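You operate a simulated robot arm through the tools that you are given. There is no shell and no other tool.

You run a simulated two-armed robot. Do the job below in one go: nothing can be reset, and whatever is moved stays where it is left.

## Task
Pick up the measuring cylinder with the blue foot with one hand, pass it to the other hand and put it on the right end of the grey table. Set down upright: measuring cylinder with the blue foot.

It is judged by the outcome, as a careful person would: the job done as asked, and still so three seconds after it is handed in. It fails if anything else is knocked over, pushed out of place, dropped, spilled or broken.

## Robot
Two 6-joint arms with two-finger parallel grippers on one trunk, on a base that moves. Base frame: it is fixed to the floor where the robot stands at the start and does not move with it; the origin is under the middle of the robot, x ahead of it, y to its left, z up. Lengths are in mm, angles in degrees, forces in N, time in s.
The left shoulder is at the start at [-105, 177, 734], the right one opposite. With the tool pointing down near the work surface each hand reaches from about 100 to 660 mm from the robot's upright axis, wherever it stands, measured 20 degrees to its own side. Places, roughly: measuring cylinder with the blue foot [-750, -3250, 750]; right end of the grey table (20x20 cm) [780, -3160, 780]. Payload 1.57 kg a hand.
Tool frame (each hand has its own): the origin (TCP) lies between the finger pads and is the grasp point; the fingertips stand 30 mm ahead of it; z points along the fingers, y is the line along which they close. Largest opening 80 mm; finger width 17, thickness 12; the body of the gripper, 40 by 82 mm, starts 80 mm behind the TCP.
Orientation is that of the tool frame in the base frame, as [roll, pitch, yaw] about the fixed x, y, z axes, in that order (R = Rz(yaw) Ry(pitch) Rx(roll)). With the fingers straight down and closing along the base's y, the tool's x points along the base's -x, its y along +y and its z along -z.

## Interface
- The arms move only by the tool jog_arm. It takes "left_steps", "right_steps" or both (then of equal length, played together; a hand with none holds still); each is a list that holds one entry, the list of rows, each a list of 7 numbers: the shift along the base's x, y, z in mm, then the turn, a rotation vector about the base's x, y, z in degrees, then the closure, from 0 (fully open) to 1 (shut). In form: [[[x, y, z, rx, ry, rz, gripper], ...]]. A call has 1 to 20 rows; each row is the pose to reach, as a shift and turn from the pose commanded when the call began. A row lasts 0.2 s, in which the tool goes at most 50 mm and 8.6 degrees; a call with a longer step from one row to the next is refused whole, and so is a gripper value outside its range. A pose out of reach is approached as far as the arm can. The call stops where the force on the tool passes 40 N (or 10 N more than at its start, if that is more) or the arm is blocked; 0.2 s more then pass. Each finger travels about 72 mm/s and halts on what it meets, pressing with about 24 N; the grip force reading is that of the motor and also rises with nothing between the fingers. The clock runs only during rows and for 0.2 s after the last one: add rows that repeat a pose to give the fingers time. The reply holds the time, the measured pose of the TCP, the force on the tool along the base axes, the opening and the grip force, in the units named above and with some noise, with the torque about the TCP (base axes, N m) and any sound that the robot's microphone picked up.
- Cameras (640 x 400 px; columns grow to the right, rows downward): "scene" is now at [55.6, 14.2, 1465.4]; the picture's right is [0.06, -1.00, 0.00], its down [-0.66, -0.04, -0.75] and it looks along [0.75, 0.05, -0.67] (base axes); focal length 280 px, centre (320, 200). "left" rides on the left gripper at [72, 7, -122] in its tool frame; the picture's right is [-0.09, 1.00, 0.00], its down [-0.84, -0.08, -0.54] and it looks along [-0.54, -0.05, 0.84] (tool axes); focal length 238 px, centre (320, 200). "right" rides on the right gripper at [72, -7, -122] in its tool frame; the picture's right is [0.09, 1.00, 0.00], its down [-0.84, 0.08, -0.54] and it looks along [-0.54, 0.05, 0.84] (tool axes); focal length 238 px, centre (320, 200). There is no depth. A picture from a camera that has moved, and an enlarged one, comes with that camera's place and axes in the base frame and with its lens. The place of the scene camera against the robot may be out by one fixed shift of up to 18 mm in any direction.
- grab_frame(camera): a new picture of that camera. No time passes.
- lift_body(by): moves the trunk up (or, below 0, down) by that many mm; the arms and the scene camera ride with it, the base frame stays. It gives what a move gives, with no picture.
- roll_base(legs): drives the robot by 1 to 6 legs, each [ahead, left, turn to the left] in mm, mm and degrees, along the robot's own axes; the way and the turn of a leg run together, so that a leg with both is an arc; at most 1500 mm and 180 degrees a leg. The arms and the cameras ride along, it lands a little off, and it stops where it bumps. It gives what a move gives.
- head_to(pan, tilt): turns the head with the scene camera to pan (to the left, within 143 degrees either way) and tilt (down, from -29 to 69), counted from straight ahead of the robot (the tilt from the chest, where the trunk bows). It gives what a move gives.
- enlarge(camera, box): a new picture of the part [left, top, right, bottom] of that camera's present view, enlarged. No time passes.
- job_done(): hands the job in; it is judged then, once.

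Places have to be worked out from the pictures, the camera data and where the tool is seen. Open the grippers and draw the arms clear of the work before you hand the job in, unless the task says otherwise.

The tools are called after "Call:" as name(argument=value, ...) on one line, values as JSON. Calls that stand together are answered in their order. jog_arm: Moves the arms, as the interface text tells. Its arguments: {"type":"object","properties":{"left_steps":{"type":"array","items":{"type":"array","items":{"type":"array","items":{"type":"number"}}}},"right_steps":{"type":"array","items":{"type":"array","items":{"type":"array","items":{"type":"number"}}}}},"required":[]} The other tools are called the same way: lift_body (by) moves the trunk up or down; roll_base (legs) drives the base; head_to (pan, tilt) turns the head that bears the scene camera; grab_frame (camera) takes a picture; enlarge (camera, box) takes an enlarged picture of a part of a camera's view; job_done () hands the job in.

At the start:

```text
t: 0.0
left_position: [437.1, 191.5, 1031.2]
left_tool_rot: [180.0, 0.0, -180.0]
left_contact_force: [0.7, -1.0, -0.1]
left_moment: [0.01, 0.01, 0.02]
left_finger_gap: 79.8
left_grasp_force: 0.2
right_position: [376.9, -169.5, 1108.6]
right_tool_rot: [180.0, 0.0, -180.0]
right_contact_force: [0.0, -0.4, 0.1]
right_moment: [0.01, -0.01, -0.01]
right_finger_gap: 80.1
right_grasp_force: 0.0
trunk travel left (down, up): [-175.0, 153.0]
robot x, y, heading: [-2.5, 0.9, -0.2]
head pan, tilt (commanded): [3.6, 41.7]
```

scene: 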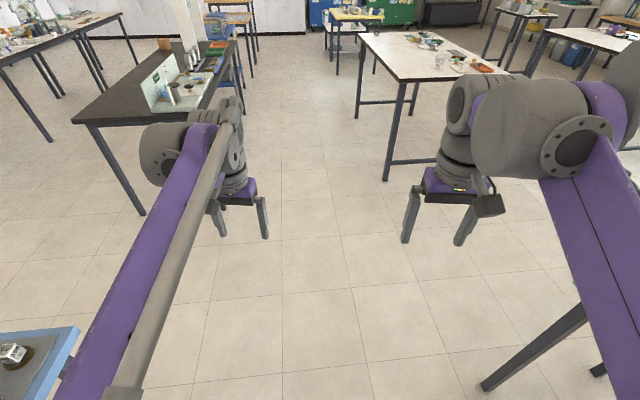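
right: 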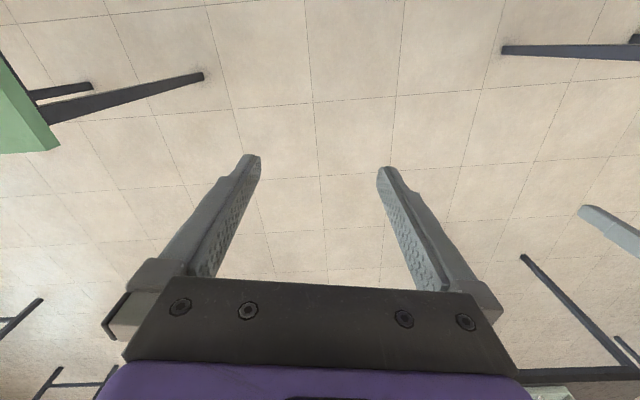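
left: 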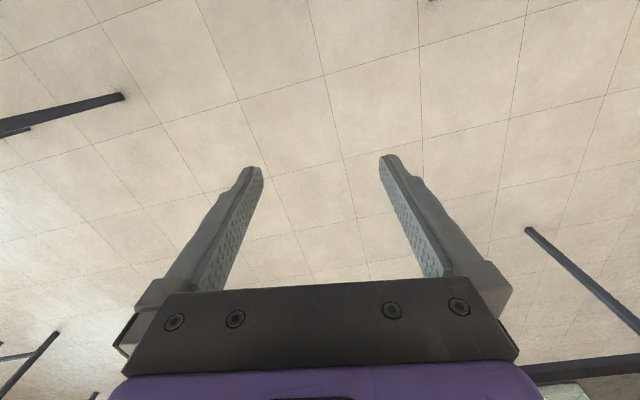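

The job's places lie far to the robot's right (y about -3200), out of the present view. I turn the head to the right to look at the way there.

Call:
head_to(pan=-90, tilt=25)

```text
t: 1.7
left_position: [437.7, 192.3, 1030.0]
left_tool_rot: [-180.0, -0.1, 180.0]
left_contact_force: [-0.2, 0.0, -0.1]
left_moment: [0.01, 0.03, -0.01]
left_finger_gap: 80.1
left_grasp_force: 0.0
right_position: [378.5, -169.1, 1107.8]
right_tool_rot: [180.0, 0.0, -180.0]
right_contact_force: [-0.1, 0.1, 0.1]
right_moment: [0.02, 0.02, 0.0]
right_finger_gap: 80.1
right_grasp_force: 0.1
trunk travel left (down, up): [-175.0, 153.0]
robot x, y, heading: [1.0, -3.4, 0.4]
head pan, tilt (commanded): [-90.0, 25.0]
```

Head is turned; I take a picture to the right.

Call:
grab_frame(camera="scene")

```text
taken
camera scene: at [-28.0, -83.1, 1491.2], right [-1.0, 0.0, 0.0], down [0.0, 0.42, -0.91], along [0.0, -0.91, -0.42], focal length 280 px, centre (320, 200)
```

scene: 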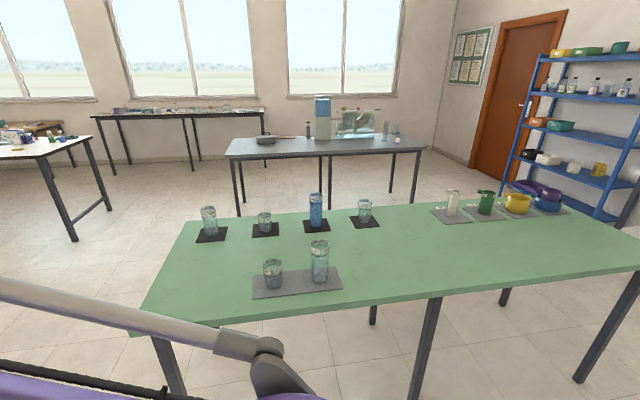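

The green bench stands between me and the grey table by the windows. I enlarge the grey table to see what stands there.

Call:
enlarge(camera="scene", box=[220, 80, 440, 218])

Call:
enlarge(camera="scene", box=[350, 90, 440, 160])

Call:
enlarge(camera="scene", box=[220, 90, 350, 170])

```text
2.90 times, centred on (330, 149) of scene
camera zoom: at [-28.0, -83.1, 1491.2], right [-1.0, 0.0, 0.0], down [0.0, 0.42, -0.91], along [0.0, -0.91, -0.42], focal length 812 px, centre (291, 348)
```

zoom: 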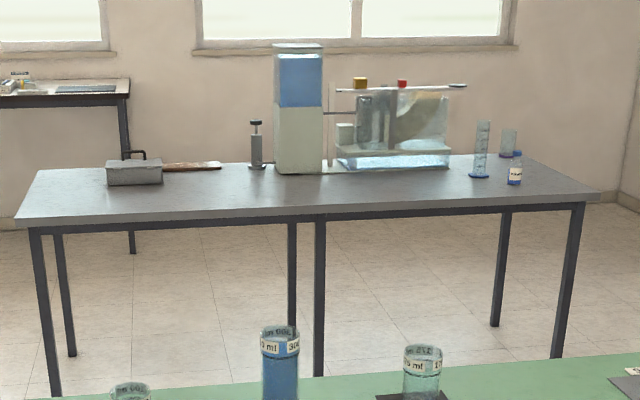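

```text
5.71 times, centred on (395, 125) of scene
camera zoom: at [-28.0, -83.1, 1491.2], right [-1.0, 0.0, 0.0], down [0.0, 0.42, -0.91], along [0.0, -0.91, -0.42], focal length 1600 px, centre (-109, 629)
```

zoom: 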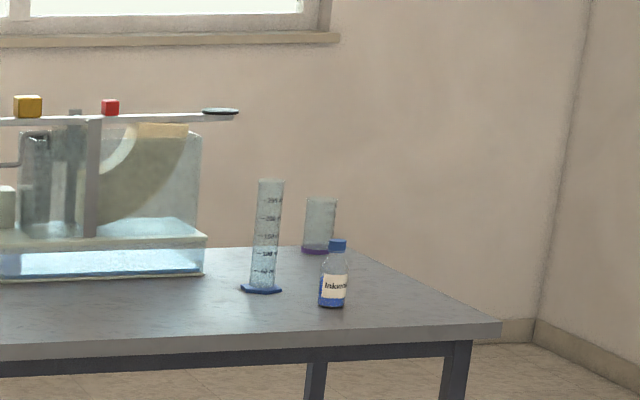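

```text
4.92 times, centred on (285, 130) of scene
camera zoom: at [-28.0, -83.1, 1491.2], right [-1.0, 0.0, 0.0], down [0.0, 0.42, -0.91], along [0.0, -0.91, -0.42], focal length 1379 px, centre (492, 545)
```

zoom: 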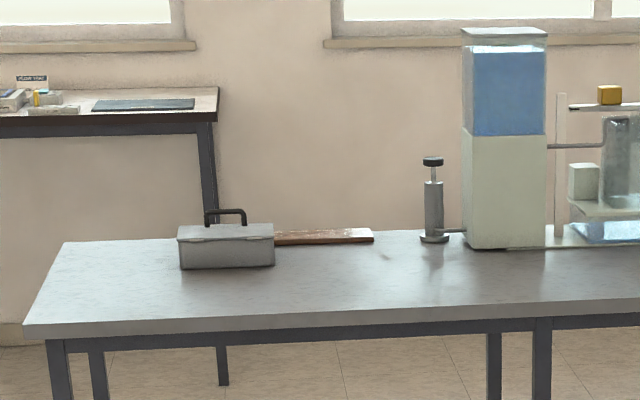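

The blue-footed cylinder stands near (-768, -3270) on the grey table. The ink bottle is just north-west of it and the tank to its east. The put-down area is the free patch at the table's east end, beside a grey box. I drive ahead past the end of the green bench and turn right to face the windows.

Call:
roll_base(legs=[[1250, 0, 0], [0, 0, -90]])

Call:
head_to(pan=0, tilt=30)

Call:
grab_frame(camera="scene")

```text
t: 11.8
left_position: [1438.5, -442.8, 1029.7]
left_tool_rot: [-179.9, 0.0, 89.5]
left_contact_force: [0.7, 1.2, 0.0]
left_moment: [0.01, 0.01, -0.03]
left_finger_gap: 80.3
left_grasp_force: 0.0
right_position: [1076.6, -379.9, 1108.7]
right_tool_rot: [180.0, 0.0, 89.5]
right_contact_force: [0.0, -0.1, -0.1]
right_moment: [-0.01, -0.03, 0.02]
right_finger_gap: 80.0
right_grasp_force: 0.1
trunk travel left (down, up): [-175.0, 153.0]
robot x, y, heading: [1250.6, -7.9, -90.6]
head pan, tilt (commanded): [-90.0, 25.0]
```

```text
t: 13.5
left_position: [1438.5, -442.2, 1030.4]
left_tool_rot: [180.0, 0.1, 89.4]
left_contact_force: [0.2, 0.1, 0.2]
left_moment: [0.03, 0.01, -0.01]
left_finger_gap: 80.2
left_grasp_force: 0.1
right_position: [1078.0, -381.7, 1108.3]
right_tool_rot: [180.0, -0.1, 89.5]
right_contact_force: [-0.1, -0.3, -1.3]
right_moment: [0.0, -0.01, 0.03]
right_finger_gap: 80.0
right_grasp_force: 0.0
trunk travel left (down, up): [-175.0, 153.0]
robot x, y, heading: [1246.9, -6.5, -90.4]
head pan, tilt (commanded): [0.0, 30.0]
```

```text
taken
camera scene: at [1257.5, -49.5, 1483.2], right [-1.0, 0.01, 0.0], down [0.0, 0.5, -0.87], along [-0.01, -0.87, -0.5], focal length 280 px, centre (320, 200)
```

scene: 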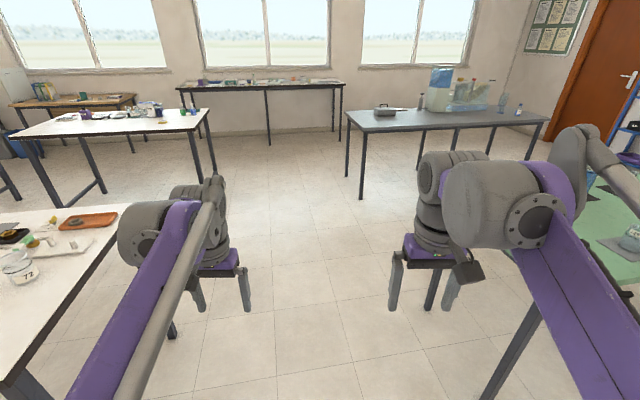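

The aisle ahead between the benches is clear, and the grey table's near leg is at about (807, -2670). I drive on to about y = -1980 and look west along the gap between the green bench and the grey table.

Call:
roll_base(legs=[[1500, 0, 0], [470, 0, 0]])

Call:
head_to(pan=-75, tilt=25)

Call:
grab_frame(camera="scene")

```text
t: 23.5
left_position: [1427.5, -2445.3, 1030.1]
left_tool_rot: [180.0, 0.0, 89.9]
left_contact_force: [-0.4, 0.6, -0.2]
left_moment: [0.0, -0.02, 0.01]
left_finger_gap: 80.1
left_grasp_force: 0.1
right_position: [1066.4, -2385.1, 1108.4]
right_tool_rot: [180.0, -0.1, 89.8]
right_contact_force: [0.1, -0.3, -1.2]
right_moment: [-0.04, -0.02, 0.03]
right_finger_gap: 80.0
right_grasp_force: 0.0
trunk travel left (down, up): [-175.0, 153.0]
robot x, y, heading: [1236.3, -2004.9, -90.2]
head pan, tilt (commanded): [0.0, 30.0]
```

```text
t: 24.9
left_position: [1427.5, -2444.6, 1030.4]
left_tool_rot: [180.0, 0.1, 89.9]
left_contact_force: [0.4, -0.1, -1.0]
left_moment: [-0.01, -0.01, 0.0]
left_finger_gap: 79.9
left_grasp_force: 0.0
right_position: [1066.0, -2383.8, 1109.5]
right_tool_rot: [180.0, 0.0, 89.9]
right_contact_force: [-0.9, 0.5, -0.1]
right_moment: [-0.03, 0.02, 0.0]
right_finger_gap: 80.1
right_grasp_force: 0.1
trunk travel left (down, up): [-175.0, 153.0]
robot x, y, heading: [1231.0, -2006.4, -90.2]
head pan, tilt (commanded): [-75.0, 25.0]
```

```text
taken
camera scene: at [1156.0, -1985.3, 1491.2], right [-0.26, 0.97, 0.0], down [0.41, 0.11, -0.91], along [-0.88, -0.23, -0.42], focal length 280 px, centre (320, 200)
```

scene: 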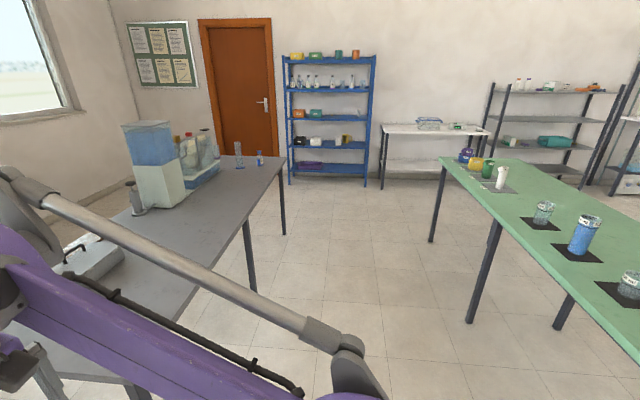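

The gap between the green bench (south edge about y -1450 to -1600) and the grey table (north edge about y -2620 to -2900) is clear. The table is turned by about 10°. I turn to face it squarely and slide west along the gap.

Call:
roll_base(legs=[[0, 0, 10], [-80, -1000, 0], [0, -940, 0]])

Call:
head_to(pan=-10, tilt=35)

Call:
grab_frame(camera="scene")

```text
t: 42.8
left_position: [-438.6, -2623.8, 1029.3]
left_tool_rot: [179.9, -0.1, 97.6]
left_contact_force: [0.1, -0.1, 0.4]
left_moment: [-0.01, 0.0, -0.01]
left_finger_gap: 80.1
left_grasp_force: 0.0
right_position: [-804.8, -2612.8, 1108.1]
right_tool_rot: [-180.0, 0.0, 97.6]
right_contact_force: [-0.7, 0.8, -0.8]
right_moment: [0.03, 0.02, 0.03]
right_finger_gap: 80.2
right_grasp_force: 0.1
trunk travel left (down, up): [-175.0, 153.0]
robot x, y, heading: [-689.6, -2214.0, -82.5]
head pan, tilt (commanded): [-75.0, 25.0]
```

```text
t: 44.2
left_position: [-438.6, -2624.6, 1030.6]
left_tool_rot: [180.0, 0.0, 97.6]
left_contact_force: [-0.6, -1.0, 0.2]
left_moment: [-0.01, -0.01, 0.01]
left_finger_gap: 80.3
left_grasp_force: 0.1
right_position: [-805.5, -2613.2, 1108.6]
right_tool_rot: [-179.9, 0.0, 97.5]
right_contact_force: [-0.5, -0.3, 0.1]
right_moment: [0.0, 0.0, -0.01]
right_finger_gap: 80.0
right_grasp_force: 0.1
trunk travel left (down, up): [-175.0, 153.0]
robot x, y, heading: [-687.1, -2217.0, -82.3]
head pan, tilt (commanded): [-10.0, 35.0]
```

```text
taken
camera scene: at [-687.3, -2259.4, 1475.5], right [-1.0, 0.04, 0.0], down [0.02, 0.57, -0.82], along [-0.04, -0.82, -0.57], focal length 280 px, centre (320, 200)
```

scene: 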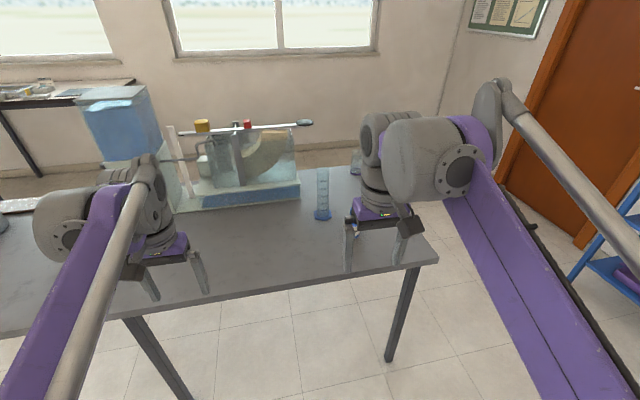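

The cylinder stands clear at about (-740, -3150), with the tank to the left behind it and the ink bottle behind the right gripper. I look straight down to see how far the base sticks out ahead, and I enlarge the cylinder.

Call:
enlarge(camera="scene", box=[260, 120, 420, 250])

Call:
head_to(pan=0, tilt=69)

Call:
grab_frame(camera="scene")

Call:
grab_frame(camera="right")

```text
3.08 times, centred on (340, 185) of scene
camera zoom: at [-687.3, -2259.4, 1475.5], right [-1.0, 0.04, 0.0], down [0.02, 0.57, -0.82], along [-0.04, -0.82, -0.57], focal length 862 px, centre (258, 246)
```

zoom: 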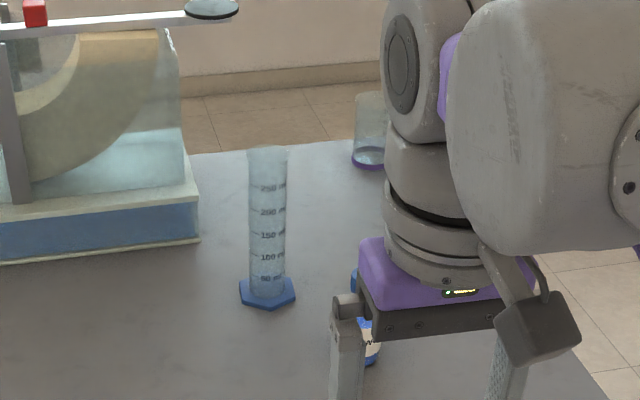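

```text
t: 45.2
left_position: [-437.9, -2623.9, 1030.9]
left_tool_rot: [180.0, -0.1, 97.6]
left_contact_force: [0.0, -0.1, 0.0]
left_moment: [0.04, 0.01, 0.0]
left_finger_gap: 79.9
left_grasp_force: 0.1
right_position: [-805.5, -2612.7, 1108.1]
right_tool_rot: [179.9, 0.1, 97.7]
right_contact_force: [0.8, 0.0, -0.2]
right_moment: [0.0, -0.04, 0.02]
right_finger_gap: 80.0
right_grasp_force: 0.0
trunk travel left (down, up): [-175.0, 153.0]
robot x, y, heading: [-685.4, -2215.9, -82.3]
head pan, tilt (commanded): [0.0, 68.8]
```

```text
taken
camera scene: at [-676.1, -2226.9, 1431.8], right [-0.99, -0.13, 0.0], down [-0.12, 0.92, -0.36], along [0.05, -0.36, -0.93], focal length 280 px, centre (320, 200)
```

scene: 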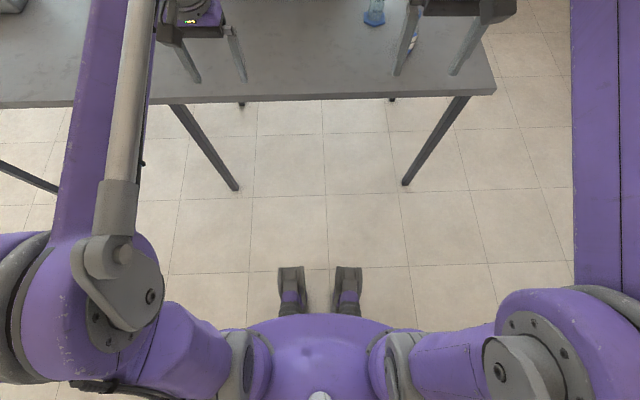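

```text
taken
camera right: at [-819.8, -2542.2, 1229.5], right [0.97, 0.22, 0.0], down [0.19, -0.82, 0.54], along [0.12, -0.53, -0.84], focal length 238 px, centre (320, 200)
```

right: 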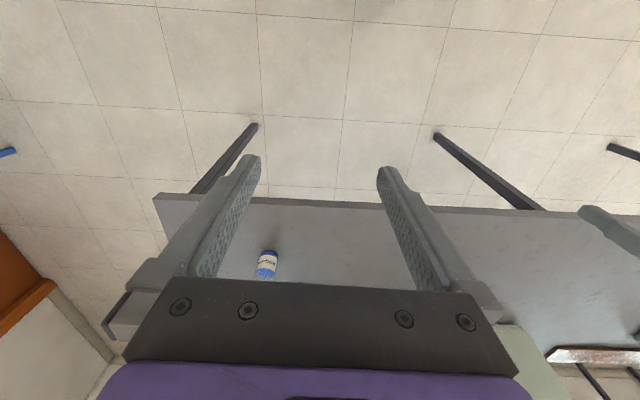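

The feet reach about 205 mm ahead and the chest is near the axis, so there is room to come up to the table edge at about y = -2805. I draw the left hand back a little so it stays well away from the tank, then drive forward.

Call:
jog_arm(left_steps=[[[-5, 40, 10, 0, 0, 0, 0], [-11, 80, 25, 0, 0, 0, 0], [-16, 119, 40, 0, 0, 0, 0], [-16, 119, 40, 0, 0, 0, 0]]])

Call:
roll_base(legs=[[250, 0, 0]])

Call:
head_to(pan=-5, tilt=45)

Call:
grab_frame(camera="scene")

Call:
grab_frame(camera="right")

```text
t: 46.2
left_position: [-455.5, -2507.5, 1071.4]
left_tool_rot: [-179.9, 0.0, 97.7]
left_contact_force: [-0.6, 0.5, 0.0]
left_moment: [-0.01, -0.01, -0.02]
left_finger_gap: 80.0
left_grasp_force: 0.0
right_position: [-805.6, -2613.5, 1107.6]
right_tool_rot: [-180.0, 0.0, 97.7]
right_contact_force: [-0.1, -0.5, -0.4]
right_moment: [0.01, 0.02, 0.0]
right_finger_gap: 80.0
right_grasp_force: 0.1
trunk travel left (down, up): [-175.0, 153.0]
robot x, y, heading: [-686.3, -2214.3, -82.3]
head pan, tilt (commanded): [0.0, 68.8]
```

```text
t: 48.0
left_position: [-422.2, -2755.6, 1070.9]
left_tool_rot: [180.0, 0.0, 97.6]
left_contact_force: [0.1, -0.6, 0.9]
left_moment: [0.03, 0.01, 0.01]
left_finger_gap: 79.6
left_grasp_force: 0.1
right_position: [-771.2, -2861.2, 1108.4]
right_tool_rot: [-179.9, 0.0, 97.6]
right_contact_force: [-1.0, -0.2, -0.2]
right_moment: [0.03, -0.01, 0.0]
right_finger_gap: 80.0
right_grasp_force: 0.1
trunk travel left (down, up): [-175.0, 153.0]
robot x, y, heading: [-653.9, -2466.2, -82.2]
head pan, tilt (commanded): [0.0, 68.8]
```

```text
t: 48.9
left_position: [-423.1, -2755.1, 1070.7]
left_tool_rot: [179.9, 0.1, 97.5]
left_contact_force: [-0.8, -0.4, 0.8]
left_moment: [0.01, -0.01, -0.02]
left_finger_gap: 79.9
left_grasp_force: 0.0
right_position: [-771.4, -2861.5, 1107.8]
right_tool_rot: [-179.9, 0.0, 97.6]
right_contact_force: [-0.5, -0.4, 0.6]
right_moment: [0.01, 0.02, -0.02]
right_finger_gap: 79.8
right_grasp_force: 0.0
trunk travel left (down, up): [-175.0, 153.0]
robot x, y, heading: [-653.8, -2463.0, -82.4]
head pan, tilt (commanded): [-5.0, 45.0]
```

```text
taken
camera scene: at [-646.6, -2500.6, 1460.6], right [-1.0, -0.05, 0.0], down [-0.03, 0.71, -0.71], along [0.03, -0.71, -0.71], focal length 280 px, centre (320, 200)
```

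scene: 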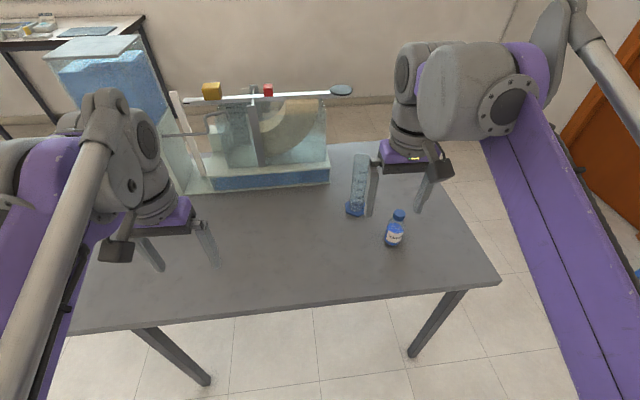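

```text
taken
camera right: at [-786.3, -2790.3, 1229.6], right [0.97, 0.22, 0.0], down [0.19, -0.82, 0.54], along [0.12, -0.53, -0.84], focal length 238 px, centre (320, 200)
```

right: 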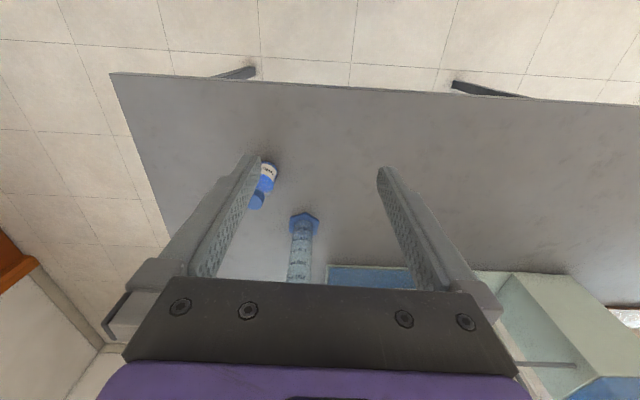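

Both cameras put the cylinder's foot near (-742, -3150), with the table top at about z = 770–790. The ink bottle is to its right and in front. I drive 115 mm nearer so it comes into the right hand's reach.

Call:
roll_base(legs=[[115, 0, 0]])

Call:
grab_frame(camera="scene")

Call:
enlarge(camera="scene", box=[300, 80, 460, 280])

Call:
grab_frame(camera="right")

```text
t: 50.1
left_position: [-406.0, -2868.9, 1069.8]
left_tool_rot: [179.9, 0.0, 97.6]
left_contact_force: [0.1, 0.5, -0.3]
left_moment: [0.06, -0.02, 0.0]
left_finger_gap: 79.9
left_grasp_force: 0.0
right_position: [-757.0, -2975.5, 1107.2]
right_tool_rot: [179.9, 0.0, 97.5]
right_contact_force: [-0.3, -0.3, 0.0]
right_moment: [0.05, 0.0, -0.01]
right_finger_gap: 80.2
right_grasp_force: 0.0
trunk travel left (down, up): [-175.0, 153.0]
robot x, y, heading: [-637.0, -2575.1, -82.3]
head pan, tilt (commanded): [-5.0, 45.0]
```

```text
taken
camera scene: at [-631.3, -2614.8, 1460.6], right [-1.0, -0.05, 0.0], down [-0.03, 0.71, -0.71], along [0.03, -0.71, -0.71], focal length 280 px, centre (320, 200)
```

scene: 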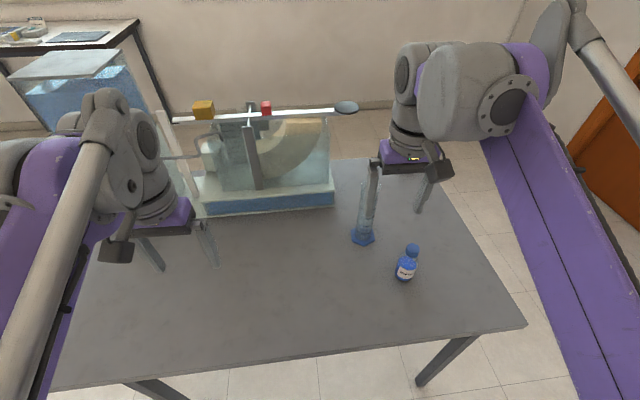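

```text
2.00 times, centred on (380, 180) of scene
camera zoom: at [-631.3, -2614.8, 1460.6], right [-1.0, -0.05, 0.0], down [-0.03, 0.71, -0.71], along [0.03, -0.71, -0.71], focal length 560 px, centre (200, 240)
```

zoom: 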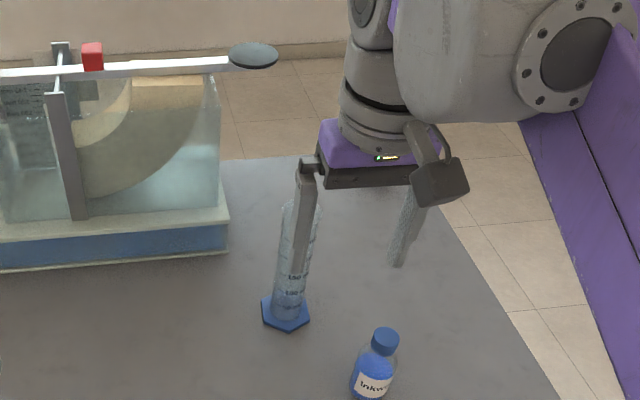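

```text
taken
camera right: at [-771.2, -2904.3, 1229.4], right [0.97, 0.22, 0.0], down [0.19, -0.82, 0.54], along [0.12, -0.53, -0.84], focal length 238 px, centre (320, 200)
```

right: 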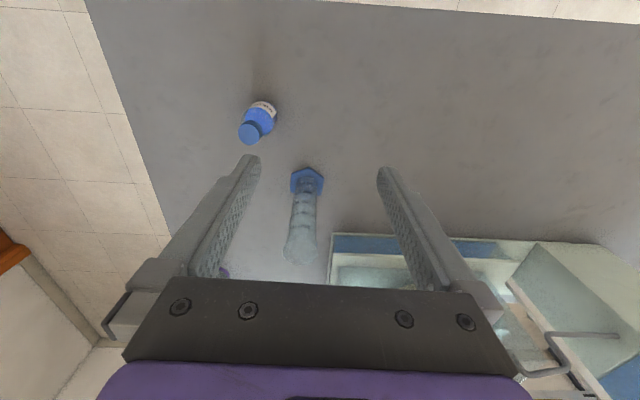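

Triangulating the two right-camera views puts the foot at (-743, -3147), the table top at z ≈ 775 and the rim at z ≈ 982. I move the right hand over the cylinder at its present height, with the fingertips about 95 mm above the rim.

Call:
jog_arm(right_steps=[[[4, -43, 0, 0, 0, 0, 0], [7, -86, 0, 0, 0, 0, 0], [11, -129, 0, 0, 0, 0, 0], [14, -171, 0, 0, 0, 0, 0], [14, -171, 0, 0, 0, 0, 0]]])

Call:
grab_frame(camera="right")

Call:
grab_frame(camera="scene")

```text
t: 51.3
left_position: [-407.8, -2869.5, 1069.9]
left_tool_rot: [-179.9, 0.0, 97.6]
left_contact_force: [0.1, -0.2, 0.3]
left_moment: [0.0, 0.01, 0.03]
left_finger_gap: 79.9
left_grasp_force: 0.1
right_position: [-746.8, -3110.4, 1097.0]
right_tool_rot: [180.0, -0.1, 97.6]
right_contact_force: [-0.1, -0.1, -0.2]
right_moment: [-0.03, -0.01, -0.01]
right_finger_gap: 80.2
right_grasp_force: 0.1
right hand out of reach, approached as far as the arm can: row 4, 5
trunk travel left (down, up): [-175.0, 153.0]
robot x, y, heading: [-638.8, -2577.4, -82.3]
head pan, tilt (commanded): [-5.0, 45.0]
```

```text
taken
camera right: at [-760.7, -3039.7, 1218.5], right [0.97, 0.22, 0.0], down [0.19, -0.82, 0.54], along [0.12, -0.53, -0.84], focal length 238 px, centre (320, 200)
```

right: 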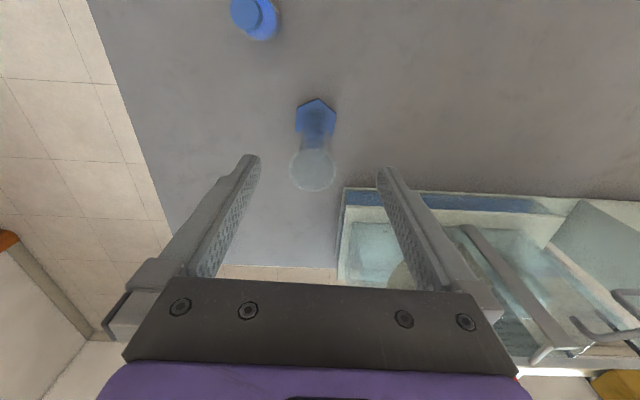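

```text
taken
camera scene: at [-631.4, -2614.8, 1460.6], right [-1.0, -0.05, 0.0], down [-0.03, 0.71, -0.71], along [0.03, -0.71, -0.71], focal length 280 px, centre (320, 200)
```

scene: 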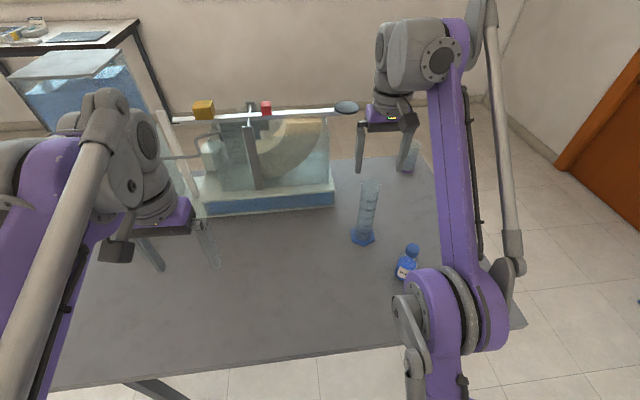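

The arm falls about 37 mm short at this height. The pictures confirm the cylinder's axis at (-743.5, -3148) with the rim at z ≈ 985. I raise the trunk by 80 mm to gain forward reach and keep the elbow high.

Call:
lift_body(by=80)

```text
t: 52.5
left_position: [-406.3, -2867.9, 1149.3]
left_tool_rot: [-180.0, 0.1, 97.6]
left_contact_force: [-0.3, 0.2, -0.4]
left_moment: [0.0, 0.03, 0.03]
left_finger_gap: 80.2
left_grasp_force: 0.2
right_position: [-747.3, -3108.8, 1178.6]
right_tool_rot: [-180.0, 0.1, 97.6]
right_contact_force: [0.6, 0.1, -0.5]
right_moment: [0.0, -0.01, -0.02]
right_finger_gap: 80.2
right_grasp_force: 0.0
trunk travel left (down, up): [-255.0, 73.0]
robot x, y, heading: [-638.2, -2579.7, -82.4]
head pan, tilt (commanded): [-5.0, 45.0]
```

The trunk is up 80 mm and the right hand is at z = 1178. I first bring the hand straight down to about 1085, with fingertips still about 70 mm above the rim, and check where it lands.

Call:
jog_arm(right_steps=[[[0, 0, -30, 0, 0, 0, 0], [0, 0, -60, 0, 0, 0, 0], [0, 0, -90, 0, 0, 0, 0], [0, 0, -90, 0, 0, 0, 0]]])

```text
t: 53.5
left_position: [-406.2, -2867.9, 1150.4]
left_tool_rot: [180.0, -0.1, 97.6]
left_contact_force: [0.0, 0.6, -0.6]
left_moment: [0.01, 0.04, -0.02]
left_finger_gap: 79.9
left_grasp_force: 0.0
right_position: [-748.1, -3110.3, 1086.7]
right_tool_rot: [-179.9, -0.1, 97.6]
right_contact_force: [-0.4, 0.6, 0.6]
right_moment: [-0.01, 0.01, 0.0]
right_finger_gap: 80.1
right_grasp_force: 0.0
trunk travel left (down, up): [-255.0, 73.0]
robot x, y, heading: [-637.4, -2576.8, -82.4]
head pan, tilt (commanded): [-5.0, 45.0]
```

The commanded pose followed the reached one. I shift the right hand by about (+4, -38) to centre it over the cylinder's axis.

Call:
jog_arm(right_steps=[[[2, -19, 0, 0, 0, 0, 0], [4, -38, 0, 0, 0, 0, 0], [4, -38, 0, 0, 0, 0, 0]]])

Call:
grab_frame(camera="right")

Call:
grab_frame(camera="scene")

```text
t: 54.3
left_position: [-407.5, -2868.0, 1149.8]
left_tool_rot: [180.0, -0.1, 97.7]
left_contact_force: [0.6, 0.5, -0.4]
left_moment: [-0.03, -0.01, -0.02]
left_finger_gap: 80.0
left_grasp_force: 0.0
right_position: [-744.5, -3147.2, 1087.3]
right_tool_rot: [180.0, 0.0, 97.6]
right_contact_force: [-0.2, 0.0, -0.9]
right_moment: [0.0, 0.02, 0.0]
right_finger_gap: 80.0
right_grasp_force: 0.1
trunk travel left (down, up): [-255.0, 73.0]
robot x, y, heading: [-635.3, -2578.2, -82.2]
head pan, tilt (commanded): [-5.0, 45.0]
```

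```text
taken
camera right: at [-758.4, -3075.9, 1209.2], right [0.97, 0.22, 0.0], down [0.19, -0.82, 0.54], along [0.12, -0.53, -0.84], focal length 238 px, centre (320, 200)
```

right: 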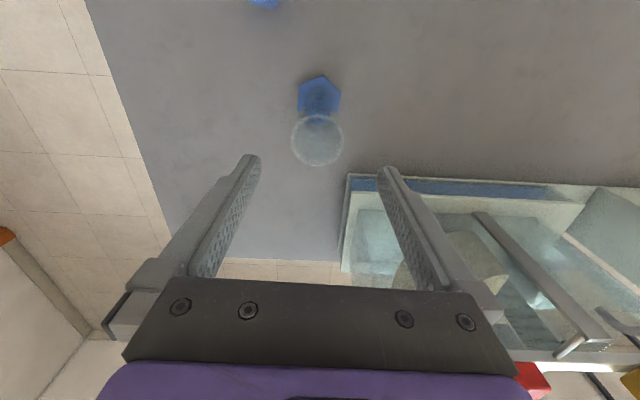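

```text
taken
camera scene: at [-632.0, -2609.5, 1539.4], right [-1.0, -0.05, 0.0], down [-0.03, 0.71, -0.71], along [0.03, -0.71, -0.71], focal length 280 px, centre (320, 200)
```

scene: 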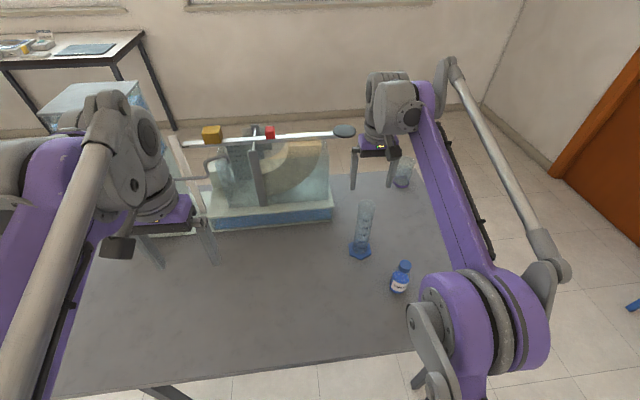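

The rim is centred under the grasp point to within about 2 mm. I descend halfway so the fingertips just pass the rim on either side, then check.

Call:
jog_arm(right_steps=[[[0, -1, -30, 0, 0, 0, 0], [0, -1, -60, 0, 0, 0, 0], [0, -1, -80, 0, 0, 0, 0], [0, -1, -80, 0, 0, 0, 0]]])

Call:
grab_frame(camera="right")

Call:
grab_frame(camera="scene")

```text
t: 55.3
left_position: [-406.7, -2869.0, 1150.7]
left_tool_rot: [180.0, 0.0, 97.6]
left_contact_force: [-0.1, 0.2, 0.5]
left_moment: [0.01, -0.02, -0.02]
left_finger_gap: 80.1
left_grasp_force: 0.1
right_position: [-742.2, -3149.1, 1009.7]
right_tool_rot: [180.0, 0.1, 97.6]
right_contact_force: [-1.4, -0.2, -0.7]
right_moment: [0.02, -0.01, -0.02]
right_finger_gap: 80.1
right_grasp_force: 0.0
trunk travel left (down, up): [-255.0, 73.0]
robot x, y, heading: [-640.4, -2579.7, -82.5]
head pan, tilt (commanded): [-5.0, 45.0]
```

```text
taken
camera right: at [-757.6, -3076.1, 1131.0], right [0.97, 0.22, 0.0], down [0.19, -0.82, 0.54], along [0.12, -0.53, -0.84], focal length 238 px, centre (320, 200)
```

right: 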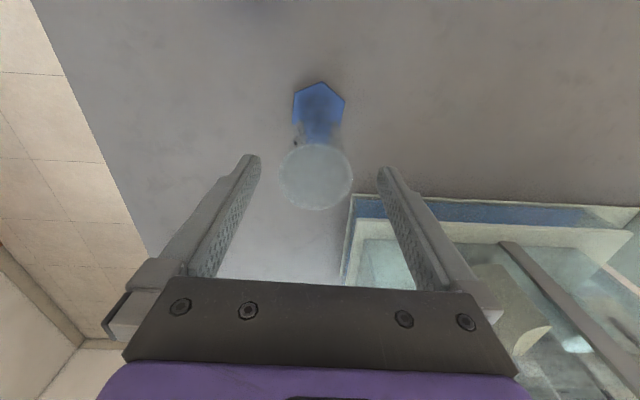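

```text
taken
camera scene: at [-632.0, -2610.0, 1539.4], right [-1.0, -0.05, 0.0], down [-0.03, 0.71, -0.71], along [0.03, -0.71, -0.71], focal length 280 px, centre (320, 200)
```

scene: 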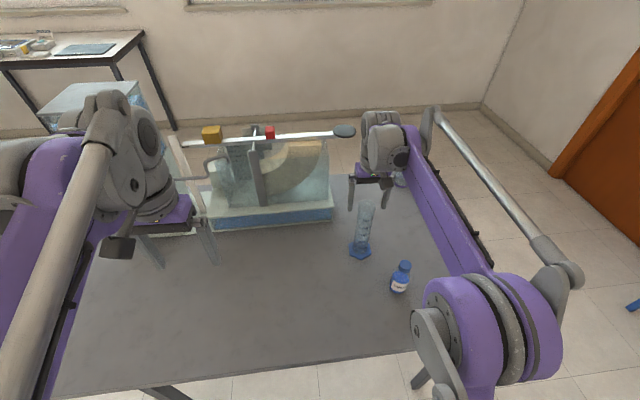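

The fingertips are level with the rim with 14–19 mm clear on each side, and the table's other things are untouched. I go on down to z ≈ 937, about 48 mm below the rim, with a 2 mm correction.

Call:
jog_arm(right_steps=[[[-2, -1, -25, 0, 0, 0, 0], [-2, -1, -50, 0, 0, 0, 0], [-2, -1, -72, 0, 0, 0, 0], [-2, -1, -72, 0, 0, 0, 0]]])

Call:
grab_frame(camera="right")

Call:
grab_frame(camera="scene")

```text
t: 56.3
left_position: [-407.6, -2867.4, 1151.5]
left_tool_rot: [180.0, -0.1, 97.6]
left_contact_force: [0.4, -0.2, 0.0]
left_moment: [-0.01, 0.03, 0.01]
left_finger_gap: 80.1
left_grasp_force: 0.0
right_position: [-745.0, -3149.4, 935.9]
right_tool_rot: [-180.0, 0.1, 97.7]
right_contact_force: [0.1, -0.8, 0.3]
right_moment: [0.0, 0.02, -0.01]
right_finger_gap: 80.1
right_grasp_force: 0.1
trunk travel left (down, up): [-255.0, 73.0]
robot x, y, heading: [-637.8, -2578.8, -82.3]
head pan, tilt (commanded): [-5.0, 45.0]
```

```text
taken
camera right: at [-760.1, -3078.3, 1056.4], right [0.97, 0.22, 0.0], down [0.19, -0.82, 0.54], along [0.12, -0.53, -0.84], focal length 238 px, centre (320, 200)
```

right: 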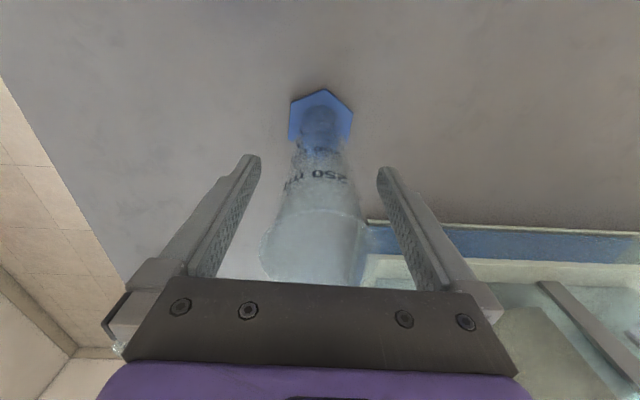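

```text
taken
camera scene: at [-632.0, -2610.0, 1539.4], right [-1.0, -0.05, 0.0], down [-0.03, 0.71, -0.71], along [0.03, -0.71, -0.71], focal length 280 px, centre (320, 200)
```

scene: 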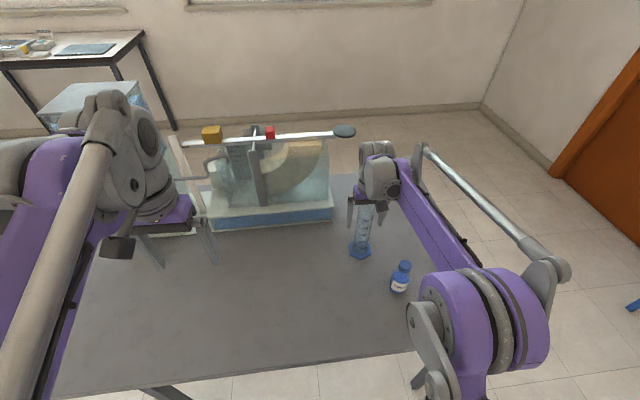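

The cylinder is between the fingers. I close the right gripper and hold to let the fingers settle.

Call:
jog_arm(right_steps=[[[0, 0, 0, 0, 0, 0, 0.3], [0, 0, 0, 0, 0, 0, 0.6], [0, 0, 0, 0, 0, 0, 1], [0, 0, 0, 0, 0, 0, 1], [0, 0, 0, 0, 0, 0, 1]]])

Call:
grab_frame(camera="right")

```text
t: 57.5
left_position: [-408.1, -2868.7, 1151.1]
left_tool_rot: [-180.0, 0.1, 97.5]
left_contact_force: [0.2, 0.1, 0.4]
left_moment: [-0.02, 0.05, -0.02]
left_finger_gap: 80.0
left_grasp_force: 0.0
right_position: [-744.8, -3149.1, 934.7]
right_tool_rot: [-180.0, 0.0, 97.6]
right_contact_force: [-0.2, -0.3, -0.7]
right_moment: [0.01, -0.09, 0.0]
right_finger_gap: 51.0
right_grasp_force: 23.7
trunk travel left (down, up): [-255.0, 73.0]
robot x, y, heading: [-641.1, -2580.8, -82.3]
head pan, tilt (commanded): [-5.0, 45.0]
```

```text
taken
camera right: at [-760.1, -3078.4, 1056.6], right [0.97, 0.22, 0.0], down [0.19, -0.82, 0.54], along [0.12, -0.53, -0.84], focal length 238 px, centre (320, 200)
```

right: 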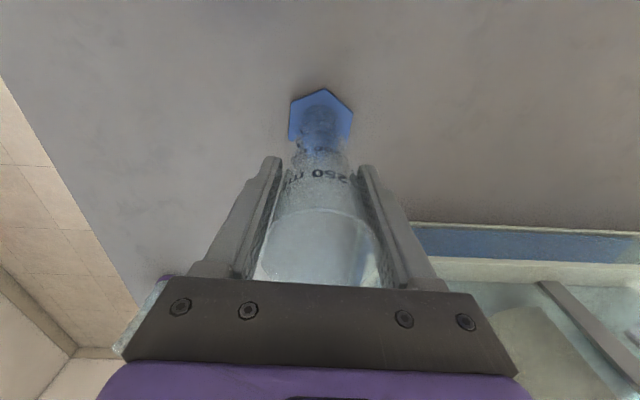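

The grip is firm (gap 51 mm, 24 N). I lift straight up slowly by 60 mm, keeping the gripper shut.

Call:
jog_arm(right_steps=[[[0, 0, 8, 0, 0, 0, 1], [0, 0, 20, 0, 0, 0, 1], [0, 0, 40, 0, 0, 0, 1], [0, 0, 60, 0, 0, 0, 1], [0, 0, 60, 0, 0, 0, 1]]])

Call:
grab_frame(camera="scene")

```text
t: 58.7
left_position: [-406.8, -2869.4, 1151.1]
left_tool_rot: [179.9, -0.1, 97.6]
left_contact_force: [-0.5, -0.2, -0.9]
left_moment: [-0.02, 0.01, 0.0]
left_finger_gap: 80.1
left_grasp_force: 0.1
right_position: [-744.9, -3149.2, 997.7]
right_tool_rot: [180.0, 0.0, 97.6]
right_contact_force: [-0.7, -0.9, -1.1]
right_moment: [-0.04, 0.05, 0.03]
right_finger_gap: 50.8
right_grasp_force: 24.0
trunk travel left (down, up): [-255.0, 73.0]
robot x, y, heading: [-636.3, -2580.7, -82.6]
head pan, tilt (commanded): [-5.0, 45.0]
```

```text
taken
camera scene: at [-632.0, -2610.3, 1539.3], right [-1.0, -0.05, 0.0], down [-0.03, 0.71, -0.71], along [0.03, -0.71, -0.71], focal length 280 px, centre (320, 200)
```

scene: 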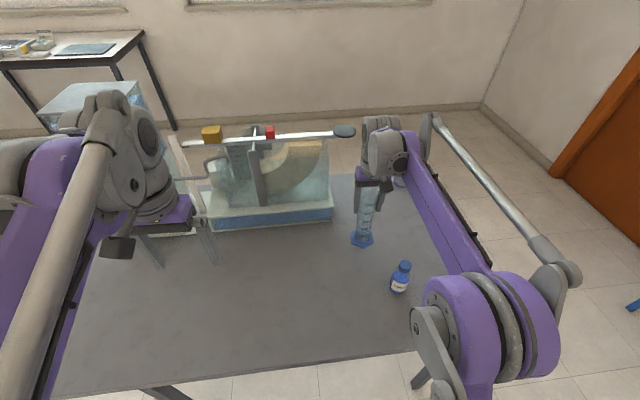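

The cylinder hangs clear of the table. I lift it another 90 mm so its foot passes well above the ink bottle's cap.

Call:
jog_arm(right_steps=[[[0, 3, 30, 0, 0, 0, 1], [0, 6, 60, 0, 0, 0, 1], [0, 10, 90, 0, 0, 0, 1], [0, 10, 90, 0, 0, 0, 1]]])

Call:
grab_frame(camera="scene")

```text
t: 59.7
left_position: [-406.7, -2868.8, 1149.6]
left_tool_rot: [180.0, 0.1, 97.5]
left_contact_force: [0.0, 0.7, -1.1]
left_moment: [0.0, 0.0, 0.04]
left_finger_gap: 80.1
left_grasp_force: 0.0
right_position: [-746.1, -3139.1, 1087.0]
right_tool_rot: [180.0, 0.0, 97.6]
right_contact_force: [0.2, 0.8, -0.7]
right_moment: [0.01, -0.01, -0.03]
right_finger_gap: 50.8
right_grasp_force: 23.5
trunk travel left (down, up): [-255.0, 73.0]
robot x, y, heading: [-639.0, -2575.1, -82.3]
head pan, tilt (commanded): [-5.0, 45.0]
```

```text
taken
camera scene: at [-632.1, -2610.3, 1539.3], right [-1.0, -0.05, 0.0], down [-0.03, 0.71, -0.71], along [0.03, -0.71, -0.71], focal length 280 px, centre (320, 200)
```

scene: 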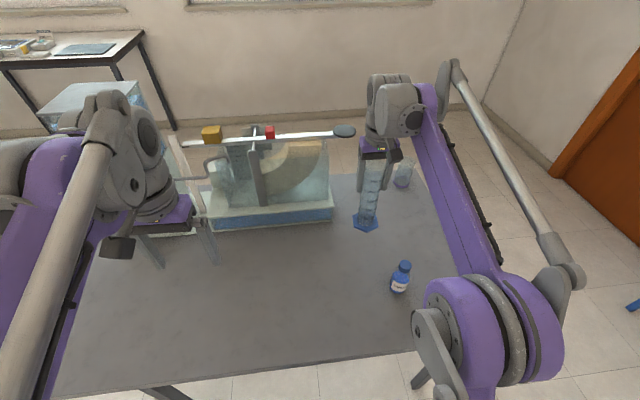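

The foot is now at about z = 925, above the bottle cap. I drive straight back to the middle of the aisle with the cylinder held still.

Call:
roll_base(legs=[[-370, 0, 0]])

Call:
head_to(pan=-5, tilt=45)

Call:
grab_frame(camera="scene")

```text
t: 62.1
left_position: [-457.5, -2488.5, 1151.6]
left_tool_rot: [-180.0, -0.1, 97.8]
left_contact_force: [-0.7, 1.0, -0.4]
left_moment: [0.01, 0.03, 0.0]
left_finger_gap: 79.8
left_grasp_force: 0.0
right_position: [-794.6, -2759.1, 1087.5]
right_tool_rot: [179.9, 0.0, 97.8]
right_contact_force: [0.9, 0.1, -0.7]
right_moment: [0.02, -0.01, 0.04]
right_finger_gap: 50.9
right_grasp_force: 23.7
trunk travel left (down, up): [-255.0, 73.0]
robot x, y, heading: [-687.4, -2197.8, -81.9]
head pan, tilt (commanded): [-5.0, 45.0]
```

```text
t: 62.7
left_position: [-458.3, -2486.1, 1150.5]
left_tool_rot: [179.9, 0.1, 97.7]
left_contact_force: [-0.3, 0.3, 0.6]
left_moment: [0.03, 0.0, 0.04]
left_finger_gap: 80.1
left_grasp_force: 0.1
right_position: [-795.1, -2757.4, 1086.6]
right_tool_rot: [-179.9, -0.1, 97.8]
right_contact_force: [0.1, 1.3, -0.9]
right_moment: [-0.01, -0.02, 0.01]
right_finger_gap: 50.7
right_grasp_force: 23.9
trunk travel left (down, up): [-255.0, 73.0]
robot x, y, heading: [-691.2, -2190.9, -82.3]
head pan, tilt (commanded): [-5.0, 45.0]
```

```text
taken
camera scene: at [-683.5, -2229.2, 1539.4], right [-1.0, -0.05, 0.0], down [-0.03, 0.71, -0.71], along [0.03, -0.71, -0.71], focal length 280 px, centre (320, 200)
```

scene: 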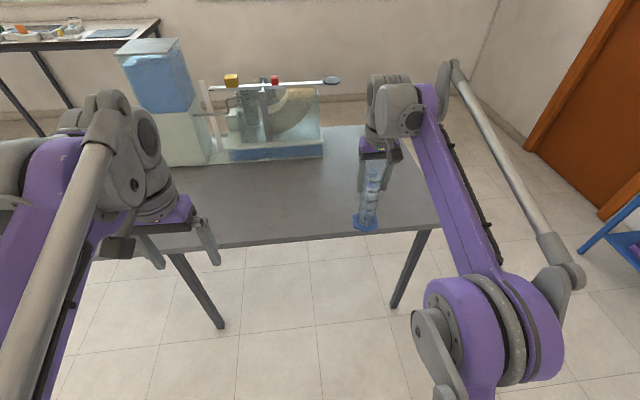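

The cylinder hangs steady over the aisle. For the pass I turn the left hand in ten steps so its fingers point forward-right and 30° below level, closing horizontally. It can then take the cylinder low on its body, under the right hand.

Call:
jog_arm(left_steps=[[[-2.5, -3, -4, -5.79, 2.365, -5.42, 0], [-5, -6, -8, -11.58, 4.73, -10.84, 0], [-7.5, -9, -12, -17.37, 7.095, -16.26, 0], [-10, -12, -16, -23.16, 9.46, -21.68, 0], [-12.5, -16, -20, -28.95, 11.825, -27.1, 0], [-15, -19, -24, -34.74, 14.19, -32.52, 0], [-17.5, -22, -28, -40.53, 16.555, -37.94, 0], [-20, -25, -32, -46.32, 18.92, -43.36, 0], [-22.5, -28, -36, -52.11, 21.285, -48.78, 0], [-25, -32, -40, -57.9, 23.65, -54.2, 0], [-25, -32, -40, -57.9, 23.65, -54.2, 0]]])

Call:
grab_frame(camera="scene")

Call:
grab_frame(camera="left")

```text
t: 65.1
left_position: [-483.1, -2518.4, 1111.5]
left_tool_rot: [180.0, 60.1, 37.8]
left_contact_force: [-0.2, -0.8, 0.9]
left_moment: [-0.01, 0.0, -0.02]
left_finger_gap: 80.2
left_grasp_force: 0.2
right_position: [-794.1, -2757.8, 1086.5]
right_tool_rot: [-179.9, 0.0, 97.8]
right_contact_force: [0.5, 0.3, -0.8]
right_moment: [-0.01, -0.03, -0.03]
right_finger_gap: 50.6
right_grasp_force: 24.0
trunk travel left (down, up): [-255.0, 73.0]
robot x, y, heading: [-690.5, -2198.0, -82.2]
head pan, tilt (commanded): [-5.0, 45.0]
```

```text
taken
camera scene: at [-683.7, -2229.2, 1539.4], right [-1.0, -0.05, 0.0], down [-0.03, 0.71, -0.71], along [0.04, -0.71, -0.71], focal length 280 px, centre (320, 200)
```

scene: 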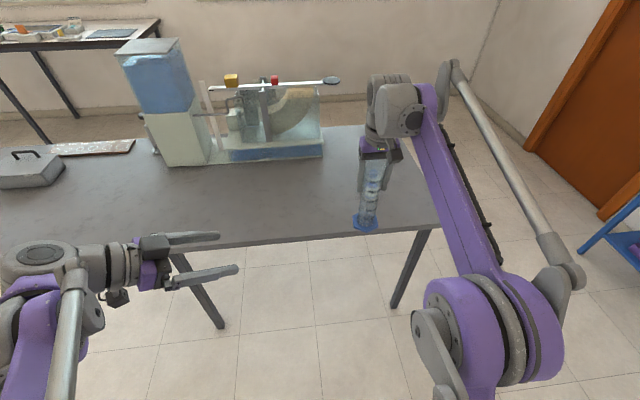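

```text
taken
camera left: at [-366.9, -2437.6, 1108.8], right [0.57, -0.82, 0.08], down [-0.01, 0.09, 1.0], along [-0.82, -0.57, 0.05], focal length 238 px, centre (320, 200)
```

left: 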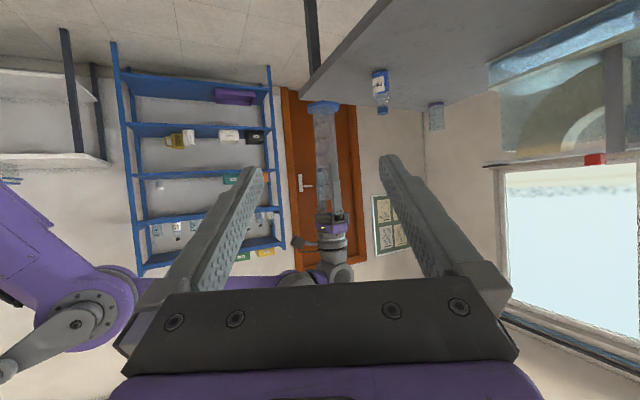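

The left hand reached its pose, and the left camera shows the cylinder still hanging upright in the right hand with the ink bottle standing on the table. I bring the right hand to the meeting point in front of the chest, at about (-666, -2595, 1102).

Call:
jog_arm(right_steps=[[[18, 22, 2, 0, 0, 0, 1], [42, 53, 5, 0, 0, 0, 1], [66, 83, 8, 0, 0, 0, 1], [90, 113, 11, 0, 0, 0, 1], [113, 142, 13, 0, 0, 0, 1], [129, 162, 15, 0, 0, 0, 1], [129, 162, 15, 0, 0, 0, 1]]])

Call:
grab_frame(camera="scene")

Call:
grab_frame(camera="left")

Call:
grab_frame(camera="right")

```text
t: 66.7
left_position: [-482.9, -2520.1, 1111.8]
left_tool_rot: [-179.9, 60.0, 38.0]
left_contact_force: [0.3, -0.5, 0.6]
left_moment: [-0.04, -0.04, -0.02]
left_finger_gap: 80.0
left_grasp_force: 0.0
right_position: [-664.6, -2597.3, 1102.1]
right_tool_rot: [180.0, 0.0, 97.7]
right_contact_force: [0.2, -1.3, -1.0]
right_moment: [-0.02, 0.03, -0.03]
right_finger_gap: 50.5
right_grasp_force: 24.4
trunk travel left (down, up): [-255.0, 73.0]
robot x, y, heading: [-690.8, -2197.3, -82.2]
head pan, tilt (commanded): [-5.0, 45.0]
```

```text
taken
camera scene: at [-683.5, -2229.8, 1539.3], right [-1.0, -0.05, 0.0], down [-0.03, 0.71, -0.71], along [0.03, -0.71, -0.71], focal length 280 px, centre (320, 200)
```

scene: 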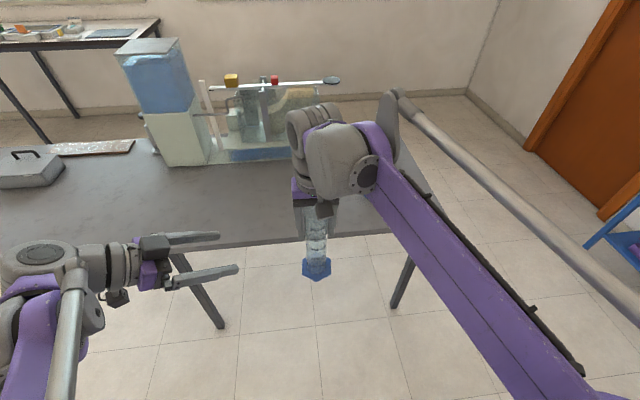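

```text
taken
camera left: at [-366.9, -2438.0, 1108.8], right [0.57, -0.81, 0.08], down [-0.01, 0.09, 1.0], along [-0.82, -0.57, 0.05], focal length 238 px, centre (320, 200)
```

left: 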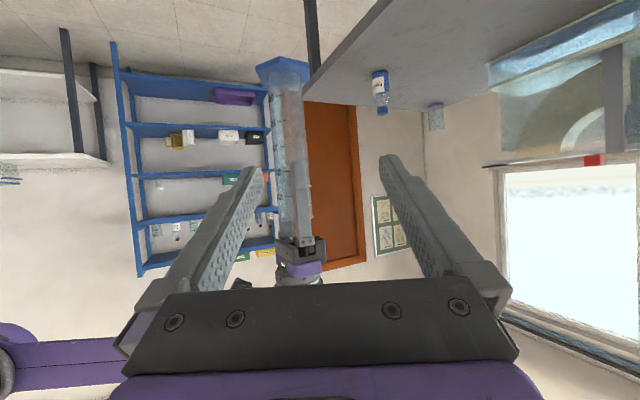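

```text
taken
camera right: at [-681.4, -2526.8, 1222.6], right [0.97, 0.23, 0.0], down [0.19, -0.82, 0.54], along [0.12, -0.53, -0.84], focal length 238 px, centre (320, 200)
```

right: 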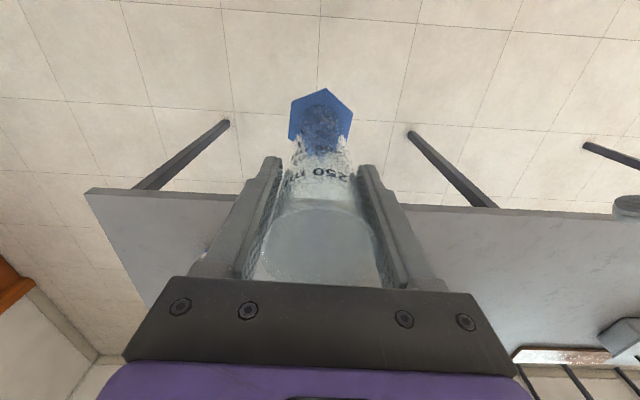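

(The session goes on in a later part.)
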